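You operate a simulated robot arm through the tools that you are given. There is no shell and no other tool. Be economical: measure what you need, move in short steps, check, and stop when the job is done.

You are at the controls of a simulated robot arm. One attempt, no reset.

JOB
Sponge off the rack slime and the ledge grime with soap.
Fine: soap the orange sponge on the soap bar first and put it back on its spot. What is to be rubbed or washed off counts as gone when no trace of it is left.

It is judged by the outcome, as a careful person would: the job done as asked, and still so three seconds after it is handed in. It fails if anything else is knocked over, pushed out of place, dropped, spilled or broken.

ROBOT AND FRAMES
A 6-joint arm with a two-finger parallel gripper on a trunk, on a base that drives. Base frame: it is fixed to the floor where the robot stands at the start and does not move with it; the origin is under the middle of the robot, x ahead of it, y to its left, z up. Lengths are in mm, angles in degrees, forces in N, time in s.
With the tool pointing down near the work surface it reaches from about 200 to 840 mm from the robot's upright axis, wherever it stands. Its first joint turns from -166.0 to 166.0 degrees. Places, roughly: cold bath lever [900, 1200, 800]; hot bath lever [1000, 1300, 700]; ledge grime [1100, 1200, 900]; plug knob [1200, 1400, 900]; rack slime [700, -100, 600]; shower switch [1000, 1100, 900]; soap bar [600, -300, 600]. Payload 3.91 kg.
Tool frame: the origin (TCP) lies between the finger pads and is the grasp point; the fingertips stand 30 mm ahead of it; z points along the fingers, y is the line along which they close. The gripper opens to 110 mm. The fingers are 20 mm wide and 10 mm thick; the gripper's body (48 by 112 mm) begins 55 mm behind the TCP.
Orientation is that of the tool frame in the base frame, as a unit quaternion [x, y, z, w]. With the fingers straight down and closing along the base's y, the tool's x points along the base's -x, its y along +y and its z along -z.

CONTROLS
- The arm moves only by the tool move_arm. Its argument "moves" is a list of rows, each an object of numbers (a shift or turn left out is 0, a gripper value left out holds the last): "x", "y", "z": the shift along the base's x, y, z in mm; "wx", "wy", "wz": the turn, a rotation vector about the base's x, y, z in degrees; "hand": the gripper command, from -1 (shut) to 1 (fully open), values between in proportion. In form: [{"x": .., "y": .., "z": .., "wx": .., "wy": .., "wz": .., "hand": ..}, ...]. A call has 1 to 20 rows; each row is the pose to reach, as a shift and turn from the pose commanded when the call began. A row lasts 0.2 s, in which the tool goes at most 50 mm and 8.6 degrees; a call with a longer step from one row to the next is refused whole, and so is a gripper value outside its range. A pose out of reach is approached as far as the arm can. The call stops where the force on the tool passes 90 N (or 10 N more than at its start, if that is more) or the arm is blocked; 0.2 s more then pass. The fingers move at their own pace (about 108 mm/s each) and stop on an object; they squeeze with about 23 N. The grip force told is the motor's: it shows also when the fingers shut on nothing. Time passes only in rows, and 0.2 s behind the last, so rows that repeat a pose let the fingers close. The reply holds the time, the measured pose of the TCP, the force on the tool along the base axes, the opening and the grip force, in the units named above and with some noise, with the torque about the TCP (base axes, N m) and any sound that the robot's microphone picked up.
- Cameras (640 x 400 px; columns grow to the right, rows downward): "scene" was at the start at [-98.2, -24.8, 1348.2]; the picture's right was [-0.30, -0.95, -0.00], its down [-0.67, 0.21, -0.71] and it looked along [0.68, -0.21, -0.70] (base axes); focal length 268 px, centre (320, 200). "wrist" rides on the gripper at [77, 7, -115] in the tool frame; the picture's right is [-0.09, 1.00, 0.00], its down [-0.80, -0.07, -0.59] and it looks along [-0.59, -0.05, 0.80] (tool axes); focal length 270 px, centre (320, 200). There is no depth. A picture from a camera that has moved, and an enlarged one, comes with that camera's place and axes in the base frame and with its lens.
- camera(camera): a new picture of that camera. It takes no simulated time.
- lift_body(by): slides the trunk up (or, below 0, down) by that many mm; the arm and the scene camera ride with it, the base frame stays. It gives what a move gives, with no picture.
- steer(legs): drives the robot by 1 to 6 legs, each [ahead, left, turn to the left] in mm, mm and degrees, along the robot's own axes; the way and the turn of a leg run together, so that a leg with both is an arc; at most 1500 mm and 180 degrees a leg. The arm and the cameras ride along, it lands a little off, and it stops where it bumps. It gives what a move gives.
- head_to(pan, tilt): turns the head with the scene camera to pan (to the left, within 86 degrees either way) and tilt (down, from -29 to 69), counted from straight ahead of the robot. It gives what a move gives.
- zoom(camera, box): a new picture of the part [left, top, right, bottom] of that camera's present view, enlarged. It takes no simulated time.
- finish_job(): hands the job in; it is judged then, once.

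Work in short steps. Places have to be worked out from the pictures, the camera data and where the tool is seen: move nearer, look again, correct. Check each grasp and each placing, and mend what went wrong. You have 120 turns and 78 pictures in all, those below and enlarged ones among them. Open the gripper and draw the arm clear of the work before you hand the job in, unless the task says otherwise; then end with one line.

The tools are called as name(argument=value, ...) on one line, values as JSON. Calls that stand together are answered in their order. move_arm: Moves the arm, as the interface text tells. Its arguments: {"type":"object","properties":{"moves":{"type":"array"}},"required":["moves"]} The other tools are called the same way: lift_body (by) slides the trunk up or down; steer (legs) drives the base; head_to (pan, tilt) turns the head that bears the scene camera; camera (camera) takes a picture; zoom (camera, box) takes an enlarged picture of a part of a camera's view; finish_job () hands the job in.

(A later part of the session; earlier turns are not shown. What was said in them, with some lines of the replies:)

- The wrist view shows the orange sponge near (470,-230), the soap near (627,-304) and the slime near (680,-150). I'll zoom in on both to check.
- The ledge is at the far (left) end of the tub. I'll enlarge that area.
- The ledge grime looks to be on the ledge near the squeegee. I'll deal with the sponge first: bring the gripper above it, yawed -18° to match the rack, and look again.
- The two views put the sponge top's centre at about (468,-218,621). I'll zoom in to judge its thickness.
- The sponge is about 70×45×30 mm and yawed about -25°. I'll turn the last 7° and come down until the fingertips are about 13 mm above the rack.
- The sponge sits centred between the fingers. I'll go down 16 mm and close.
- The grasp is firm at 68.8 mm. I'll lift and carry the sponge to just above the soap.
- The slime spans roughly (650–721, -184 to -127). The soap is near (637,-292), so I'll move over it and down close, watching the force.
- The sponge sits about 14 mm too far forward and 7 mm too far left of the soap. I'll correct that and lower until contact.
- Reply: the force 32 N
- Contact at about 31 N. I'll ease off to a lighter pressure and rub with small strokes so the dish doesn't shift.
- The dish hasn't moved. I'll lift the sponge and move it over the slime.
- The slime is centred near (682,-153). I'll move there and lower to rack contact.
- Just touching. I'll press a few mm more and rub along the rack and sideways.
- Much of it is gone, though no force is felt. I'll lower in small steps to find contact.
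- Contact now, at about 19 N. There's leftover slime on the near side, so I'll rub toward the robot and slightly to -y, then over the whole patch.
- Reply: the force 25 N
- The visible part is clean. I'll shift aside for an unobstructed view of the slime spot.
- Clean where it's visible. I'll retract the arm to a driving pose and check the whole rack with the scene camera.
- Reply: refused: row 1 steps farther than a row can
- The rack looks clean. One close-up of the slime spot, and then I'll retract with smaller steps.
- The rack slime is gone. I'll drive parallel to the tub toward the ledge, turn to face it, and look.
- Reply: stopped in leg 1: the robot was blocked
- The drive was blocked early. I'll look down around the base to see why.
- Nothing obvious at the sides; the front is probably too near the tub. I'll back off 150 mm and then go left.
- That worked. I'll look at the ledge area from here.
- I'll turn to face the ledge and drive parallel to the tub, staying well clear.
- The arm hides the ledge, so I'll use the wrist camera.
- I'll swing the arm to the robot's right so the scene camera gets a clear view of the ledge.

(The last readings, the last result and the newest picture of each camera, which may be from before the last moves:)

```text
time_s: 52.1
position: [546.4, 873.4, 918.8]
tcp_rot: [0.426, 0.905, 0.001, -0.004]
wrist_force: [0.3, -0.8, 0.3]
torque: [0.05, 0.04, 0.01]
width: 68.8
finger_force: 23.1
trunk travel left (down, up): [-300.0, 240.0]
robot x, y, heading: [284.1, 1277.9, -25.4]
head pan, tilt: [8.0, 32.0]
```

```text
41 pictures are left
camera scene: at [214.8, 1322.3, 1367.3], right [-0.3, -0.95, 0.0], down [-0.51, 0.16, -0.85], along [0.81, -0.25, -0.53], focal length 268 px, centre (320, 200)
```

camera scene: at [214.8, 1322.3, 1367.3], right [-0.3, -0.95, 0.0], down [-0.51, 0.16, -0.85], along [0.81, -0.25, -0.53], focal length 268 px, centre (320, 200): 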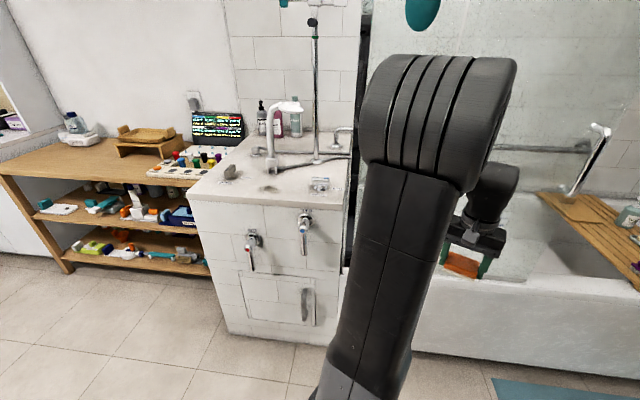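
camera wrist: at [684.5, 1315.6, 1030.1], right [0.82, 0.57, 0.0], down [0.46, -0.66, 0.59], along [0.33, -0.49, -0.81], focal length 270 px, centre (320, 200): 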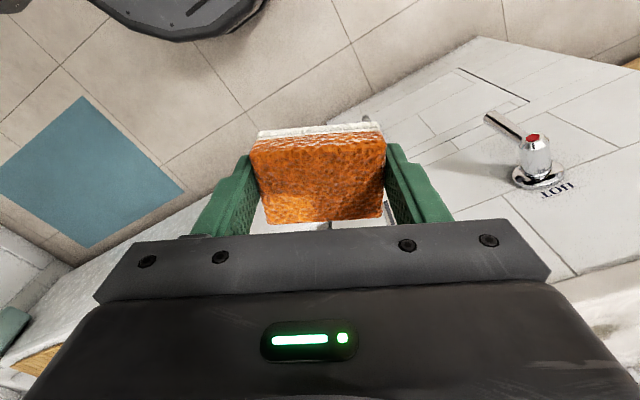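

Now the ledge is visible. I'll enlarge it.

zoom(camera="scene", box=[180, 80, 380, 220])

zoom(camera="scene", box=[210, 140, 290, 210])

```text
2.86 times, centred on (280, 150) of scene
camera zoom: at [214.8, 1322.3, 1367.3], right [-0.3, -0.95, 0.0], down [-0.51, 0.16, -0.85], along [0.81, -0.25, -0.53], focal length 766 px, centre (434, 343)
```

zoom: 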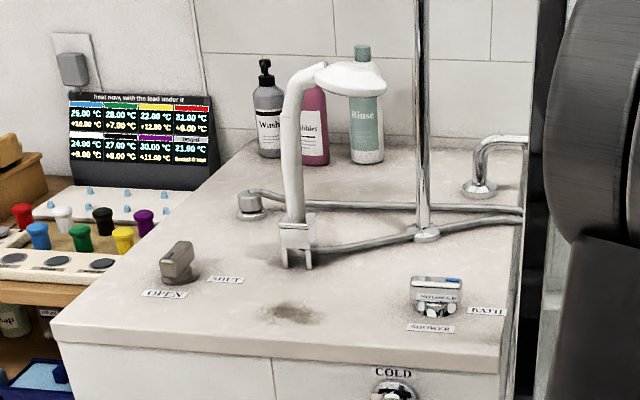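

```text
5.71 times, centred on (250, 175) of scene
camera zoom: at [214.8, 1322.3, 1367.3], right [-0.3, -0.95, 0.0], down [-0.51, 0.16, -0.85], along [0.81, -0.25, -0.53], focal length 1531 px, centre (720, 343)
```

zoom: 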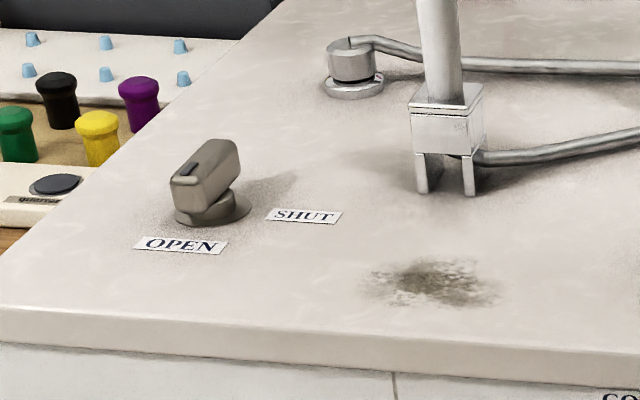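

The grime is at about (1060,1246), roughly 80×60 mm. It lies between the plug knob, the shower switch and the handset holder. I'll bring the base nearer and more in front of it.

steer(legs=[[0, 260, 0], [70, 0, 0]])

head_to(pan=0, tilt=35)

camera(camera="scene")

```text
time_s: 54.6
position: [718.1, 1076.5, 919.5]
tcp_rot: [0.423, 0.906, 0.0, -0.003]
wrist_force: [-0.7, -1.0, -0.8]
torque: [0.01, 0.01, 0.02]
width: 68.9
finger_force: 22.6
trunk travel left (down, up): [-300.0, 240.0]
robot x, y, heading: [457.3, 1479.5, -24.9]
head pan, tilt: [8.0, 32.0]
```

```text
time_s: 55.3
position: [719.0, 1076.5, 919.8]
tcp_rot: [0.424, 0.906, 0.001, -0.003]
wrist_force: [0.1, -0.3, -0.2]
torque: [-0.01, -0.02, -0.01]
width: 68.6
finger_force: 22.7
trunk travel left (down, up): [-300.0, 240.0]
robot x, y, heading: [455.0, 1480.8, -25.1]
head pan, tilt: [0.0, 35.0]
```

```text
38 pictures are left
camera scene: at [379.5, 1513.4, 1362.7], right [-0.42, -0.91, 0.0], down [-0.52, 0.24, -0.82], along [0.74, -0.35, -0.57], focal length 268 px, centre (320, 200)
```

scene: 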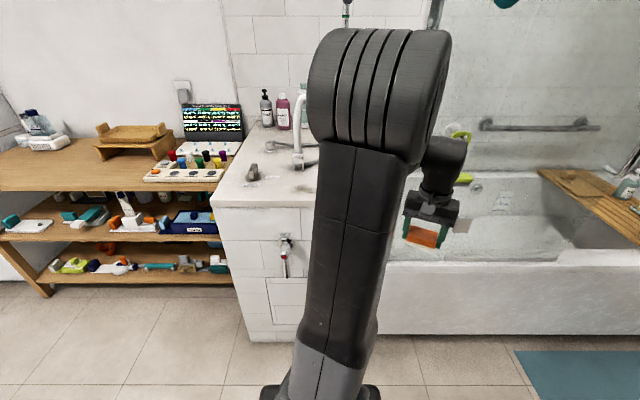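

The grime's left part is just visible beside the arm. I'll zoom in to triangulate the ledge height.

zoom(camera="scene", box=[240, 120, 330, 210])

```text
4.44 times, centred on (285, 165) of scene
camera zoom: at [379.5, 1513.4, 1362.7], right [-0.42, -0.91, 0.0], down [-0.52, 0.24, -0.82], along [0.74, -0.35, -0.57], focal length 1191 px, centre (476, 356)
```

zoom: 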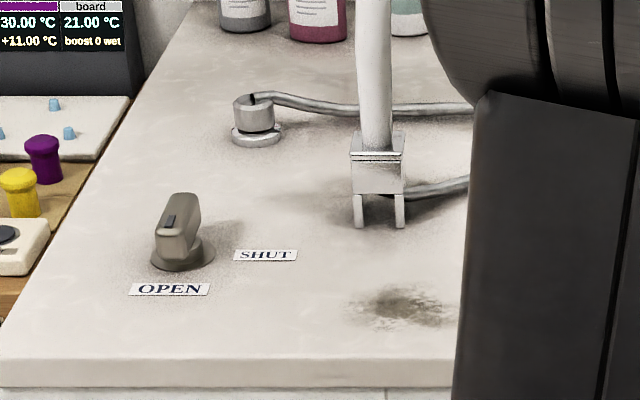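

Triangulation puts the ledge at z≈879 and the grime centre at (1087,1242), with the handset holder about 125 mm beyond it. I'll raise the arm, square the tool up to the ledge and move across in front of it.

move_arm(moves=[{"z": 45}, {"z": 85}, {"x": 18, "y": 39, "z": 85, "wz": 5}, {"x": 36, "y": 78, "z": 85, "wz": 10}, {"x": 54, "y": 117, "z": 85, "wz": 15}, {"x": 73, "y": 156, "z": 85, "wz": 20}, {"x": 91, "y": 195, "z": 85, "wz": 25}, {"x": 110, "y": 235, "z": 85, "wz": 25}, {"x": 129, "y": 276, "z": 85, "wz": 25}, {"x": 129, "y": 276, "z": 85, "wz": 25}])

camera(camera="wrist")

camera(camera="scene")

```text
time_s: 57.5
position: [847.4, 1352.6, 1002.5]
tcp_rot: [0.217, 0.976, -0.001, -0.003]
wrist_force: [0.1, 0.2, -0.1]
torque: [0.02, 0.03, 0.01]
width: 68.6
finger_force: 23.3
trunk travel left (down, up): [-300.0, 240.0]
robot x, y, heading: [451.9, 1477.3, -25.0]
head pan, tilt: [0.0, 35.0]
```

```text
36 pictures are left
camera wrist: at [782.0, 1391.5, 1117.4], right [0.5, 0.86, 0.0], down [0.7, -0.4, 0.59], along [0.51, -0.3, -0.81], focal length 270 px, centre (320, 200)
```

wrist: 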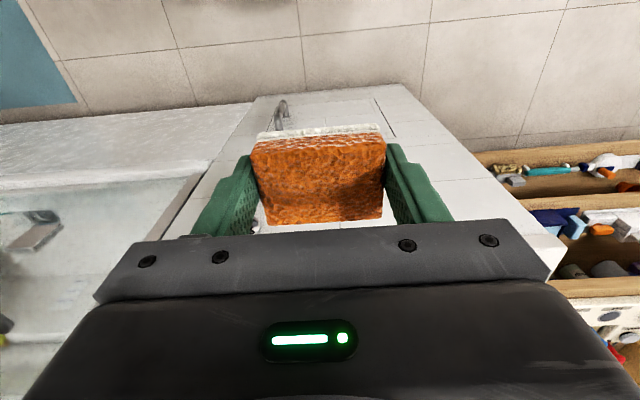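

```text
35 pictures are left
camera scene: at [379.6, 1513.6, 1362.7], right [-0.42, -0.91, 0.0], down [-0.52, 0.24, -0.82], along [0.74, -0.35, -0.57], focal length 268 px, centre (320, 200)
```

scene: 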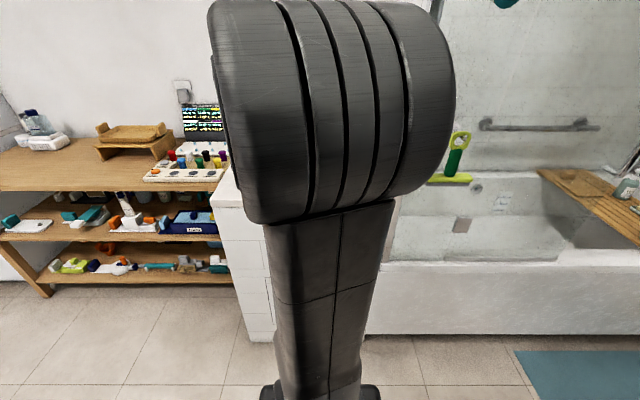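

I'll advance over the ledge at height, stopping a little short of the grime, and look.

move_arm(moves=[{"x": 38, "y": -18}, {"x": 76, "y": -36}, {"x": 114, "y": -54}, {"x": 150, "y": -71}, {"x": 185, "y": -87}, {"x": 208, "y": -97}, {"x": 208, "y": -97}])

camera(camera="wrist")

camera(camera="scene")

```text
time_s: 59.1
position: [1056.4, 1257.1, 1004.3]
tcp_rot: [0.217, 0.976, 0.0, -0.003]
wrist_force: [0.1, 0.0, -0.2]
torque: [0.0, 0.0, 0.02]
width: 68.4
finger_force: 23.0
trunk travel left (down, up): [-300.0, 240.0]
robot x, y, heading: [457.3, 1481.0, -25.3]
head pan, tilt: [0.0, 35.0]
```

```text
34 pictures are left
camera wrist: at [990.9, 1294.8, 1119.3], right [0.5, 0.86, 0.0], down [0.7, -0.4, 0.59], along [0.51, -0.3, -0.81], focal length 270 px, centre (320, 200)
```

wrist: 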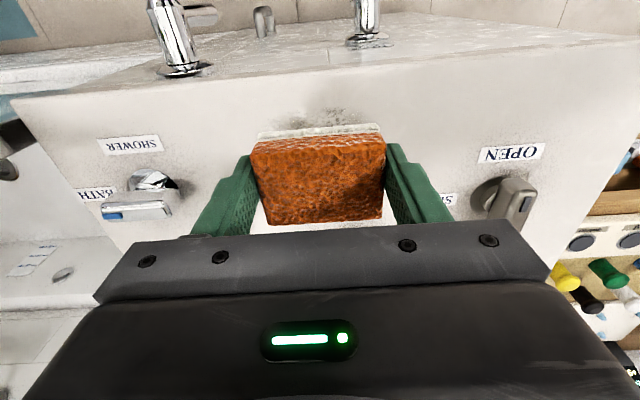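

```text
33 pictures are left
camera scene: at [379.8, 1513.3, 1362.7], right [-0.42, -0.91, 0.0], down [-0.52, 0.24, -0.82], along [0.74, -0.35, -0.57], focal length 268 px, centre (320, 200)
```

scene: 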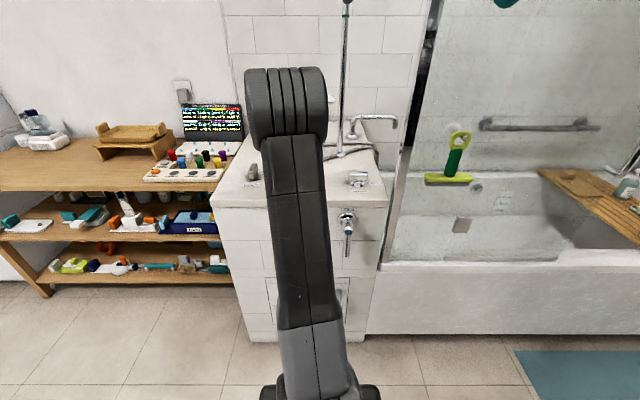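

Well aligned laterally. I'll advance about 20 mm and lower to near contact.

move_arm(moves=[{"x": 10, "y": -5, "z": -30}, {"x": 19, "y": -9, "z": -60}, {"x": 19, "y": -9, "z": -80}, {"x": 19, "y": -9, "z": -86}, {"x": 19, "y": -9, "z": -86}])

camera(camera="wrist")

```text
time_s: 60.3
position: [1076.0, 1248.5, 918.3]
tcp_rot: [0.217, 0.976, 0.0, -0.003]
wrist_force: [-0.3, -0.2, -0.1]
torque: [-0.02, 0.05, -0.01]
width: 68.9
finger_force: 23.2
trunk travel left (down, up): [-300.0, 240.0]
robot x, y, heading: [456.8, 1477.7, -25.4]
head pan, tilt: [0.0, 35.0]
```

```text
32 pictures are left
camera wrist: at [1008.5, 1285.0, 1032.5], right [0.5, 0.86, 0.0], down [0.7, -0.4, 0.59], along [0.51, -0.3, -0.81], focal length 270 px, centre (320, 200)
```

wrist: 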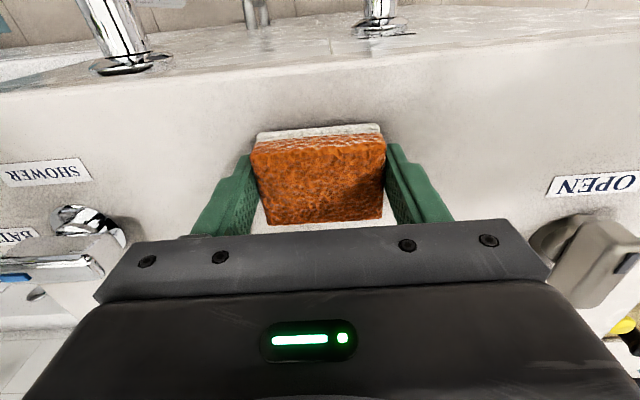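

Very close now. I'll lower in 1–2 mm steps to contact.

move_arm(moves=[{"z": -2}, {"z": -4}, {"z": -4}])

```text
time_s: 61.1
position: [1074.7, 1247.3, 914.8]
tcp_rot: [0.218, 0.976, 0.0, -0.002]
wrist_force: [-0.7, -2.2, 5.2]
torque: [-0.06, -0.16, -0.04]
width: 68.7
finger_force: 23.2
trunk travel left (down, up): [-300.0, 240.0]
robot x, y, heading: [455.1, 1478.7, -25.0]
head pan, tilt: [0.0, 35.0]
```

Contact at about 5 N. I'll press 2 mm more and rub over the patch in lateral strokes, limiting forward travel.

move_arm(moves=[{"x": 8, "y": 18, "z": -2}, {"x": 15, "y": 32, "z": -2}, {"x": 0, "y": 0, "z": -2}, {"x": -15, "y": -32, "z": -2}, {"x": -4, "y": -37, "z": -2}, {"x": 11, "y": -5, "z": -2}, {"x": 26, "y": 27, "z": -2}, {"x": 37, "y": 22, "z": -2}, {"x": 22, "y": -10, "z": -2}, {"x": 7, "y": -42, "z": -2}, {"x": -13, "y": -33, "z": -2}, {"x": -28, "y": -26, "z": -2}, {"x": -13, "y": 6, "z": -2}, {"x": 2, "y": 38, "z": -2}, {"x": 11, "y": -5, "z": -2}, {"x": -13, "y": 6, "z": -2}, {"x": 11, "y": -5, "z": -2}, {"x": 22, "y": -10, "z": -2}, {"x": 0, "y": 0, "z": -2}])

move_arm(moves=[{"z": 25}, {"z": 70}, {"x": -10, "y": 5, "z": 90}, {"x": -10, "y": 5, "z": 90}])

camera(camera="wrist")

```text
time_s: 65.1
position: [1074.1, 1246.9, 912.5]
tcp_rot: [0.217, 0.976, -0.001, -0.003]
wrist_force: [0.5, -1.1, -0.7]
torque: [-0.01, -0.03, -0.05]
width: 69.0
finger_force: 23.1
trunk travel left (down, up): [-300.0, 240.0]
robot x, y, heading: [452.4, 1478.2, -25.1]
head pan, tilt: [0.0, 35.0]
```

```text
time_s: 66.1
position: [1065.2, 1250.8, 1002.7]
tcp_rot: [0.218, 0.976, -0.001, -0.002]
wrist_force: [0.0, 0.7, 0.0]
torque: [0.03, -0.02, 0.03]
width: 69.1
finger_force: 22.8
trunk travel left (down, up): [-300.0, 240.0]
robot x, y, heading: [455.2, 1481.9, -25.0]
head pan, tilt: [0.0, 35.0]
```

```text
31 pictures are left
camera wrist: at [998.8, 1290.0, 1115.8], right [0.5, 0.86, 0.0], down [0.7, -0.4, 0.59], along [0.51, -0.3, -0.81], focal length 270 px, centre (320, 200)
```

wrist: 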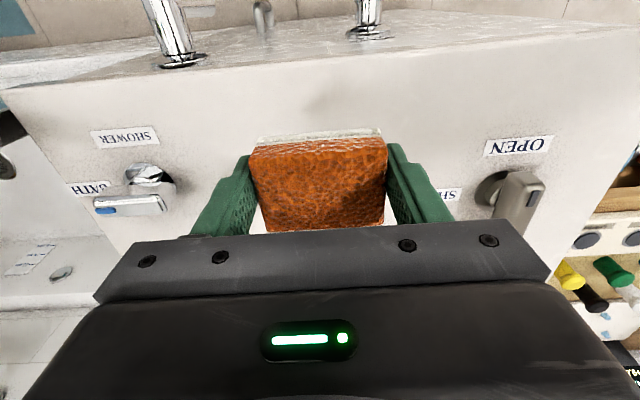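

Only a shadow shows on the near part. I'll retract and swing the arm aside to inspect with the scene camera.

move_arm(moves=[{"x": -38, "y": 18}, {"x": -76, "y": 36}, {"x": -114, "y": 54}, {"x": -150, "y": 71}, {"x": -185, "y": 87}, {"x": -217, "y": 102}, {"x": -235, "y": 64}, {"x": -253, "y": 25}, {"x": -271, "y": -14}, {"x": -289, "y": -53}, {"x": -308, "y": -92}, {"x": -327, "y": -133}, {"x": -346, "y": -174}, {"x": -365, "y": -215}, {"x": -365, "y": -215}])

camera(camera="scene")

zoom(camera="scene", box=[240, 120, 330, 210])

```text
time_s: 69.3
position: [701.6, 1035.1, 1000.3]
tcp_rot: [0.218, 0.976, 0.001, -0.002]
wrist_force: [-0.2, -0.2, -0.5]
torque: [-0.01, 0.02, -0.03]
width: 69.0
finger_force: 23.2
trunk travel left (down, up): [-300.0, 240.0]
robot x, y, heading: [455.9, 1479.3, -24.8]
head pan, tilt: [0.0, 35.0]
```

```text
30 pictures are left
camera scene: at [379.4, 1513.0, 1362.7], right [-0.42, -0.91, 0.0], down [-0.52, 0.24, -0.82], along [0.74, -0.35, -0.57], focal length 268 px, centre (320, 200)
```

scene: 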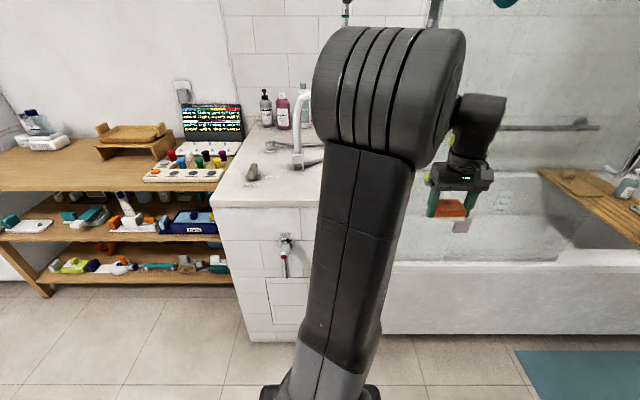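

```text
4.44 times, centred on (285, 165) of scene
camera zoom: at [379.4, 1513.0, 1362.7], right [-0.42, -0.91, 0.0], down [-0.52, 0.24, -0.82], along [0.74, -0.35, -0.57], focal length 1191 px, centre (476, 356)
```

zoom: 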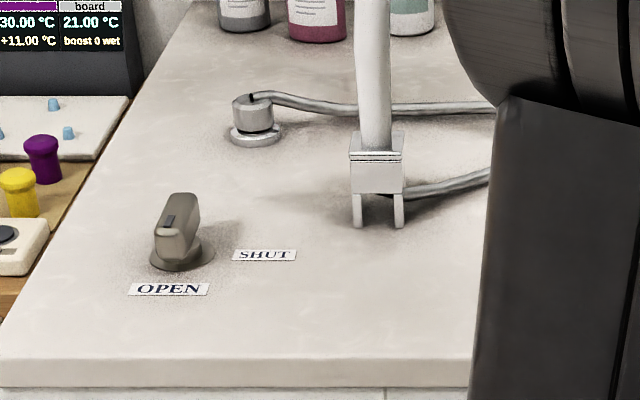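

The ledge looks clean. One tight zoom to confirm no faint trace is left.

zoom(camera="scene", box=[284, 172, 324, 202])

```text
13.33 times, centred on (304, 187) of scene
camera zoom: at [379.4, 1513.0, 1362.7], right [-0.42, -0.91, 0.0], down [-0.52, 0.24, -0.82], along [0.74, -0.35, -0.57], focal length 3573 px, centre (533, 373)
```

zoom: 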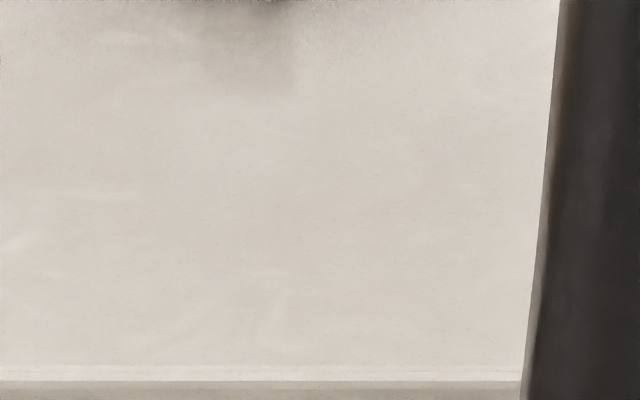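

Both patches are clean. I'll drive back along the tub to the rack, keeping clear of the tub front.

steer(legs=[[-120, 0, 0], [0, -1340, 0]])

head_to(pan=0, tilt=45)

camera(camera="scene")

```text
time_s: 76.8
position: [37.1, -110.2, 1000.6]
tcp_rot: [0.215, 0.977, 0.0, -0.003]
wrist_force: [-0.4, 0.0, -0.4]
torque: [-0.02, 0.01, 0.0]
width: 68.8
finger_force: 22.9
trunk travel left (down, up): [-300.0, 240.0]
robot x, y, heading: [-211.7, 332.9, -24.5]
head pan, tilt: [0.0, 35.0]
```

```text
time_s: 77.5
position: [35.7, -109.8, 1000.0]
tcp_rot: [0.214, 0.977, 0.0, -0.003]
wrist_force: [-0.1, 0.6, -0.6]
torque: [-0.04, 0.01, -0.01]
width: 68.7
finger_force: 22.6
trunk travel left (down, up): [-300.0, 240.0]
robot x, y, heading: [-212.2, 333.7, -25.1]
head pan, tilt: [0.0, 45.0]
```

```text
27 pictures are left
camera scene: at [-295.5, 368.6, 1347.9], right [-0.42, -0.91, 0.0], down [-0.64, 0.3, -0.71], along [0.64, -0.3, -0.71], focal length 268 px, centre (320, 200)
```

scene: 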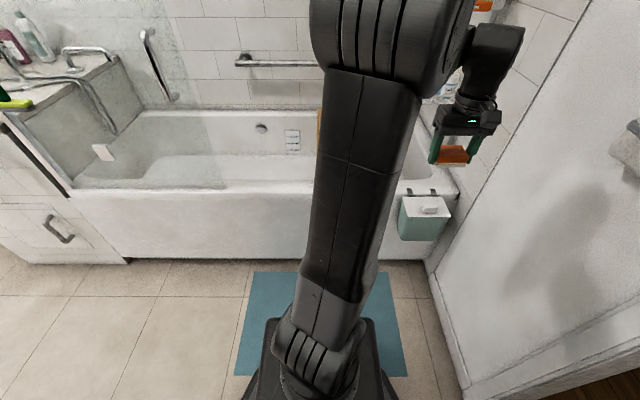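

The way is clear and the side wall is about 340 mm from the gripper. I'll drive forward 190 mm.

steer(legs=[[190, 0, 0]])

```text
time_s: 79.0
position: [207.1, -190.5, 1000.5]
tcp_rot: [0.217, 0.976, 0.0, -0.002]
wrist_force: [0.3, 0.9, 0.7]
torque: [-0.01, 0.01, -0.02]
width: 69.1
finger_force: 23.0
trunk travel left (down, up): [-300.0, 240.0]
robot x, y, heading: [-36.1, 254.0, -24.9]
head pan, tilt: [0.0, 45.0]
```

I'll move the sponge above its original spot (468,-218), with the tool yaw already matching.

move_arm(moves=[{"x": 40, "y": -4, "z": -10}, {"x": 80, "y": -8, "z": -30}, {"x": 118, "y": -12, "z": -60}, {"x": 155, "y": -16, "z": -92}, {"x": 190, "y": -20, "z": -125}, {"x": 222, "y": -24, "z": -160}, {"x": 248, "y": -27, "z": -200}, {"x": 261, "y": -27, "z": -245}, {"x": 261, "y": -27, "z": -290}, {"x": 261, "y": -27, "z": -320}, {"x": 261, "y": -27, "z": -320}])

camera(camera="wrist")

head_to(pan=-20, tilt=50)

camera(camera="scene")

```text
time_s: 81.5
position: [469.2, -222.0, 680.7]
tcp_rot: [0.216, 0.976, -0.001, -0.002]
wrist_force: [0.4, -0.8, 0.2]
torque: [-0.02, 0.01, -0.05]
width: 68.9
finger_force: 23.0
trunk travel left (down, up): [-300.0, 240.0]
robot x, y, heading: [-41.4, 251.3, -25.1]
head pan, tilt: [0.0, 45.0]
```

```text
26 pictures are left
camera wrist: at [402.6, -183.5, 793.8], right [0.5, 0.87, 0.0], down [0.7, -0.4, 0.59], along [0.51, -0.3, -0.81], focal length 270 px, centre (320, 200)
```

wrist: 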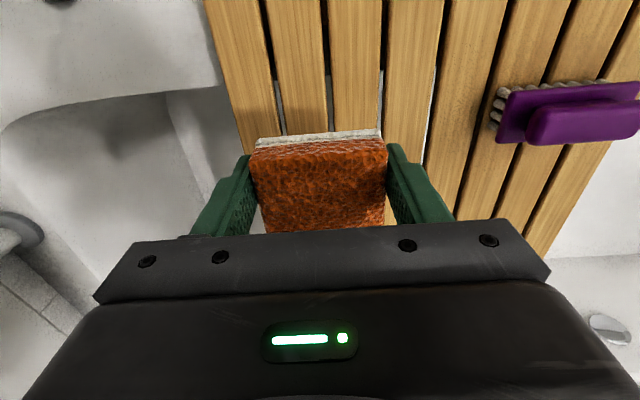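

```text
time_s: 82.3
position: [467.2, -220.6, 680.5]
tcp_rot: [0.216, 0.976, -0.001, -0.003]
wrist_force: [-0.3, 0.0, 0.8]
torque: [0.01, -0.01, 0.02]
width: 69.3
finger_force: 23.0
trunk travel left (down, up): [-300.0, 240.0]
robot x, y, heading: [-41.2, 249.6, -25.0]
head pan, tilt: [-20.0, 50.0]
```

```text
25 pictures are left
camera scene: at [-143.9, 269.5, 1341.2], right [-0.71, -0.71, 0.0], down [-0.54, 0.54, -0.65], along [0.46, -0.46, -0.76], focal length 268 px, centre (320, 200)
```

scene: 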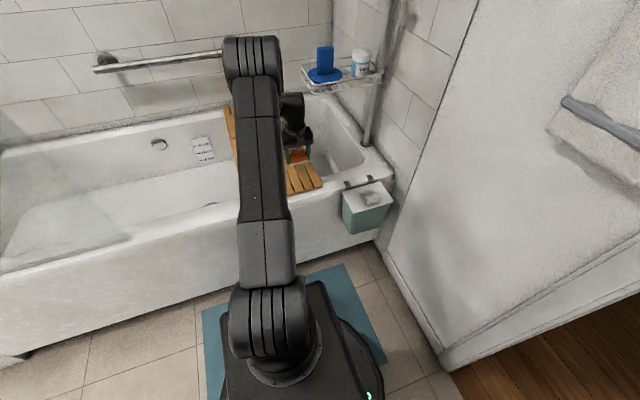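

On target. I'll lower to the grasp height and compare with the wrist picture from the original grasp.

move_arm(moves=[{"y": 3, "z": -20}, {"y": 3, "z": -38}, {"y": 3, "z": -44}, {"y": 3, "z": -44}])

camera(camera="wrist")

```text
time_s: 83.3
position: [470.1, -215.7, 636.2]
tcp_rot: [0.216, 0.976, 0.0, -0.002]
wrist_force: [0.5, 0.6, 0.2]
torque: [0.01, 0.0, -0.01]
width: 69.0
finger_force: 22.6
trunk travel left (down, up): [-300.0, 240.0]
robot x, y, heading: [-41.6, 250.9, -25.1]
head pan, tilt: [-20.0, 50.0]
```

```text
24 pictures are left
camera wrist: at [404.4, -178.9, 749.7], right [0.5, 0.87, 0.0], down [0.7, -0.4, 0.59], along [0.51, -0.3, -0.81], focal length 270 px, centre (320, 200)
```

wrist: 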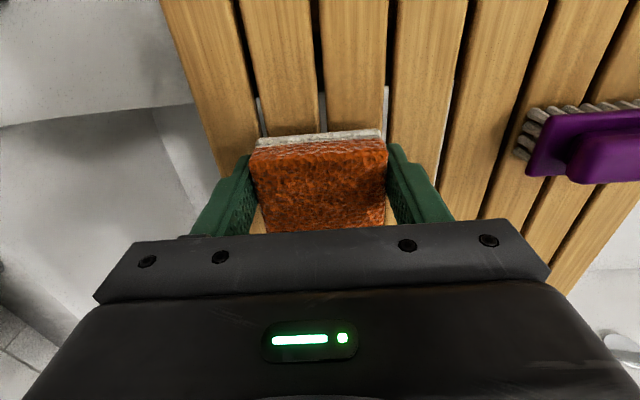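

The view matches the grasp picture within about 2–3 mm; the sponge just sits about 8 mm higher in the fingers. I'll nudge x by -3, lower to contact, release and lift.

move_arm(moves=[{"x": -3, "y": -1, "z": -4}, {"x": -3, "y": -1, "z": -8}, {"x": -3, "y": -1, "z": -10}, {"x": -3, "y": -1, "z": -10}])

```text
time_s: 84.3
position: [467.5, -215.8, 624.9]
tcp_rot: [0.216, 0.976, -0.001, -0.003]
wrist_force: [0.4, -1.0, -0.6]
torque: [0.01, 0.01, 0.0]
width: 69.2
finger_force: 22.9
trunk travel left (down, up): [-300.0, 240.0]
robot x, y, heading: [-37.2, 252.2, -25.3]
head pan, tilt: [-20.0, 50.0]
```

move_arm(moves=[{"z": -1}, {"z": -2}, {"z": -2}])

```text
time_s: 85.1
position: [467.6, -218.1, 624.9]
tcp_rot: [0.215, 0.977, 0.0, -0.003]
wrist_force: [-0.3, 0.0, 0.2]
torque: [0.04, 0.01, 0.01]
width: 68.9
finger_force: 22.4
trunk travel left (down, up): [-300.0, 240.0]
robot x, y, heading: [-39.1, 248.8, -25.1]
head pan, tilt: [-20.0, 50.0]
```

move_arm(moves=[{"z": -1}, {"z": -2}, {"z": -2}])

zoom(camera="wrist", box=[200, 80, 440, 240])

```text
time_s: 85.9
position: [468.2, -217.0, 623.3]
tcp_rot: [0.217, 0.976, 0.001, -0.002]
wrist_force: [-0.2, 0.2, -0.3]
torque: [-0.02, 0.0, -0.01]
width: 69.0
finger_force: 22.9
trunk travel left (down, up): [-300.0, 240.0]
robot x, y, heading: [-39.1, 249.8, -25.0]
head pan, tilt: [-20.0, 50.0]
```

```text
2.50 times, centred on (320, 160) of wrist
camera zoom: at [402.1, -179.3, 736.9], right [0.5, 0.87, 0.0], down [0.7, -0.4, 0.59], along [0.51, -0.3, -0.81], focal length 676 px, centre (320, 300)
```

zoom: 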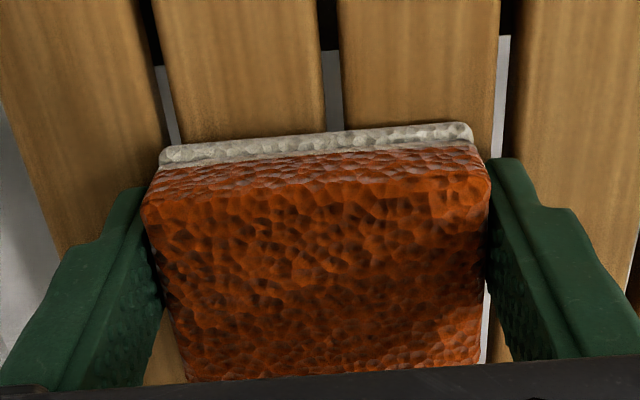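

Very near contact. Another 2 mm, then check the force.

move_arm(moves=[{"z": -1}, {"z": -2}, {"z": -2}])

```text
time_s: 86.7
position: [468.4, -216.6, 622.4]
tcp_rot: [0.216, 0.976, -0.001, -0.002]
wrist_force: [-3.5, 1.1, 9.4]
torque: [0.4, -0.1, 0.14]
width: 68.8
finger_force: 22.6
trunk travel left (down, up): [-300.0, 240.0]
robot x, y, heading: [-41.8, 248.2, -25.3]
head pan, tilt: [-20.0, 50.0]
```

Contact at about 9 N. I'll open and lift straight up.

move_arm(moves=[{"z": 1, "hand": 0}, {"z": 1, "hand": 1}, {"z": 1, "hand": 1}, {"z": 20, "hand": 1}, {"z": 60, "hand": 1}, {"z": 100, "hand": 1}, {"z": 140, "hand": 1}, {"z": 140, "hand": 1}])

camera(camera="wrist")

```text
time_s: 88.5
position: [466.1, -217.9, 760.8]
tcp_rot: [0.216, 0.976, 0.0, -0.003]
wrist_force: [0.1, -0.3, 0.1]
torque: [0.03, -0.04, -0.03]
width: 109.9
finger_force: 0.1
trunk travel left (down, up): [-300.0, 240.0]
robot x, y, heading: [-37.4, 250.1, -25.0]
head pan, tilt: [-20.0, 50.0]
```

```text
22 pictures are left
camera wrist: at [400.8, -179.7, 875.4], right [0.5, 0.87, 0.0], down [0.7, -0.4, 0.59], along [0.51, -0.3, -0.81], focal length 270 px, centre (320, 200)
```

wrist: 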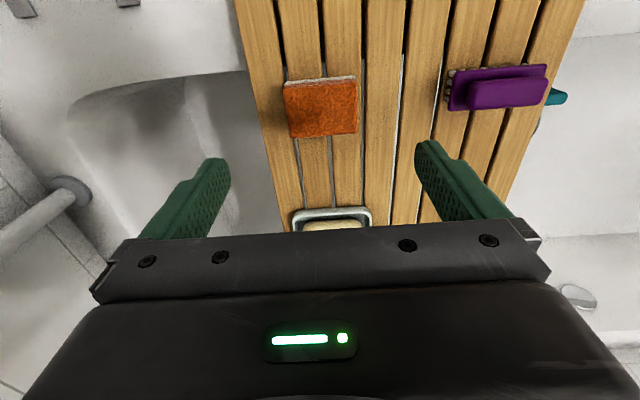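

The sponge is back on its spot and upright. I'll retract the arm and take a final look.

move_arm(moves=[{"x": -20, "y": 10, "z": 40}, {"x": -45, "y": 25, "z": 80}, {"x": -70, "y": 50, "z": 115}, {"x": -95, "y": 85, "z": 135}, {"x": -115, "y": 125, "z": 145}, {"x": -130, "y": 170, "z": 150}, {"x": -145, "y": 215, "z": 150}, {"x": -155, "y": 260, "z": 150}, {"x": -155, "y": 260, "z": 150}])

camera(camera="scene")

zoom(camera="scene", box=[210, 80, 350, 210])

```text
time_s: 90.5
position: [313.0, 42.2, 909.1]
tcp_rot: [0.217, 0.976, 0.0, -0.003]
wrist_force: [-0.2, -0.6, -0.5]
torque: [-0.02, -0.03, 0.0]
width: 109.7
finger_force: 0.1
trunk travel left (down, up): [-300.0, 240.0]
robot x, y, heading: [-38.0, 249.1, -25.0]
head pan, tilt: [-20.0, 50.0]
```

```text
21 pictures are left
camera scene: at [-144.2, 269.8, 1341.1], right [-0.71, -0.71, 0.0], down [-0.54, 0.54, -0.65], along [0.46, -0.46, -0.76], focal length 268 px, centre (320, 200)
```

scene: 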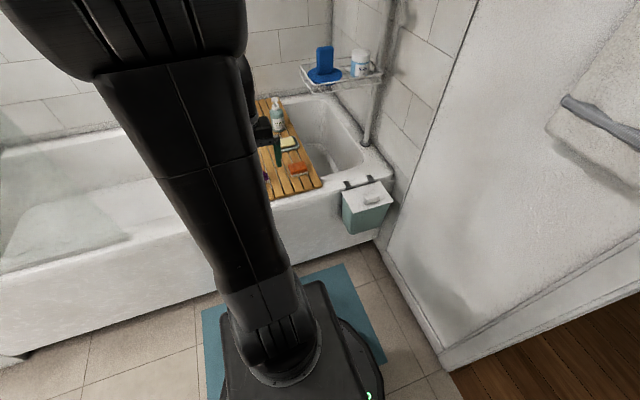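

```text
3.08 times, centred on (280, 145) of scene
camera zoom: at [-144.2, 269.8, 1341.1], right [-0.71, -0.71, 0.0], down [-0.54, 0.54, -0.65], along [0.46, -0.46, -0.76], focal length 825 px, centre (443, 369)
```

zoom: 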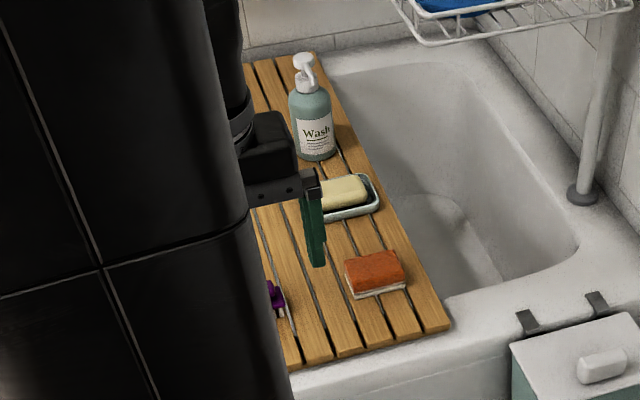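

Everything is in place, the gripper is open and the arm is clear, so I'm handing the job in.

finish_job()

```text
The job is handed in.
```

I soaped the orange sponge, wiped off the rack slime and the ledge grime until the pictures showed no trace of either, and put the sponge back within about 3 mm of its spot; on the way to the ledge the base was stopped once by something I couldn't identify, but nothing looked knocked over or moved in the later pictures.
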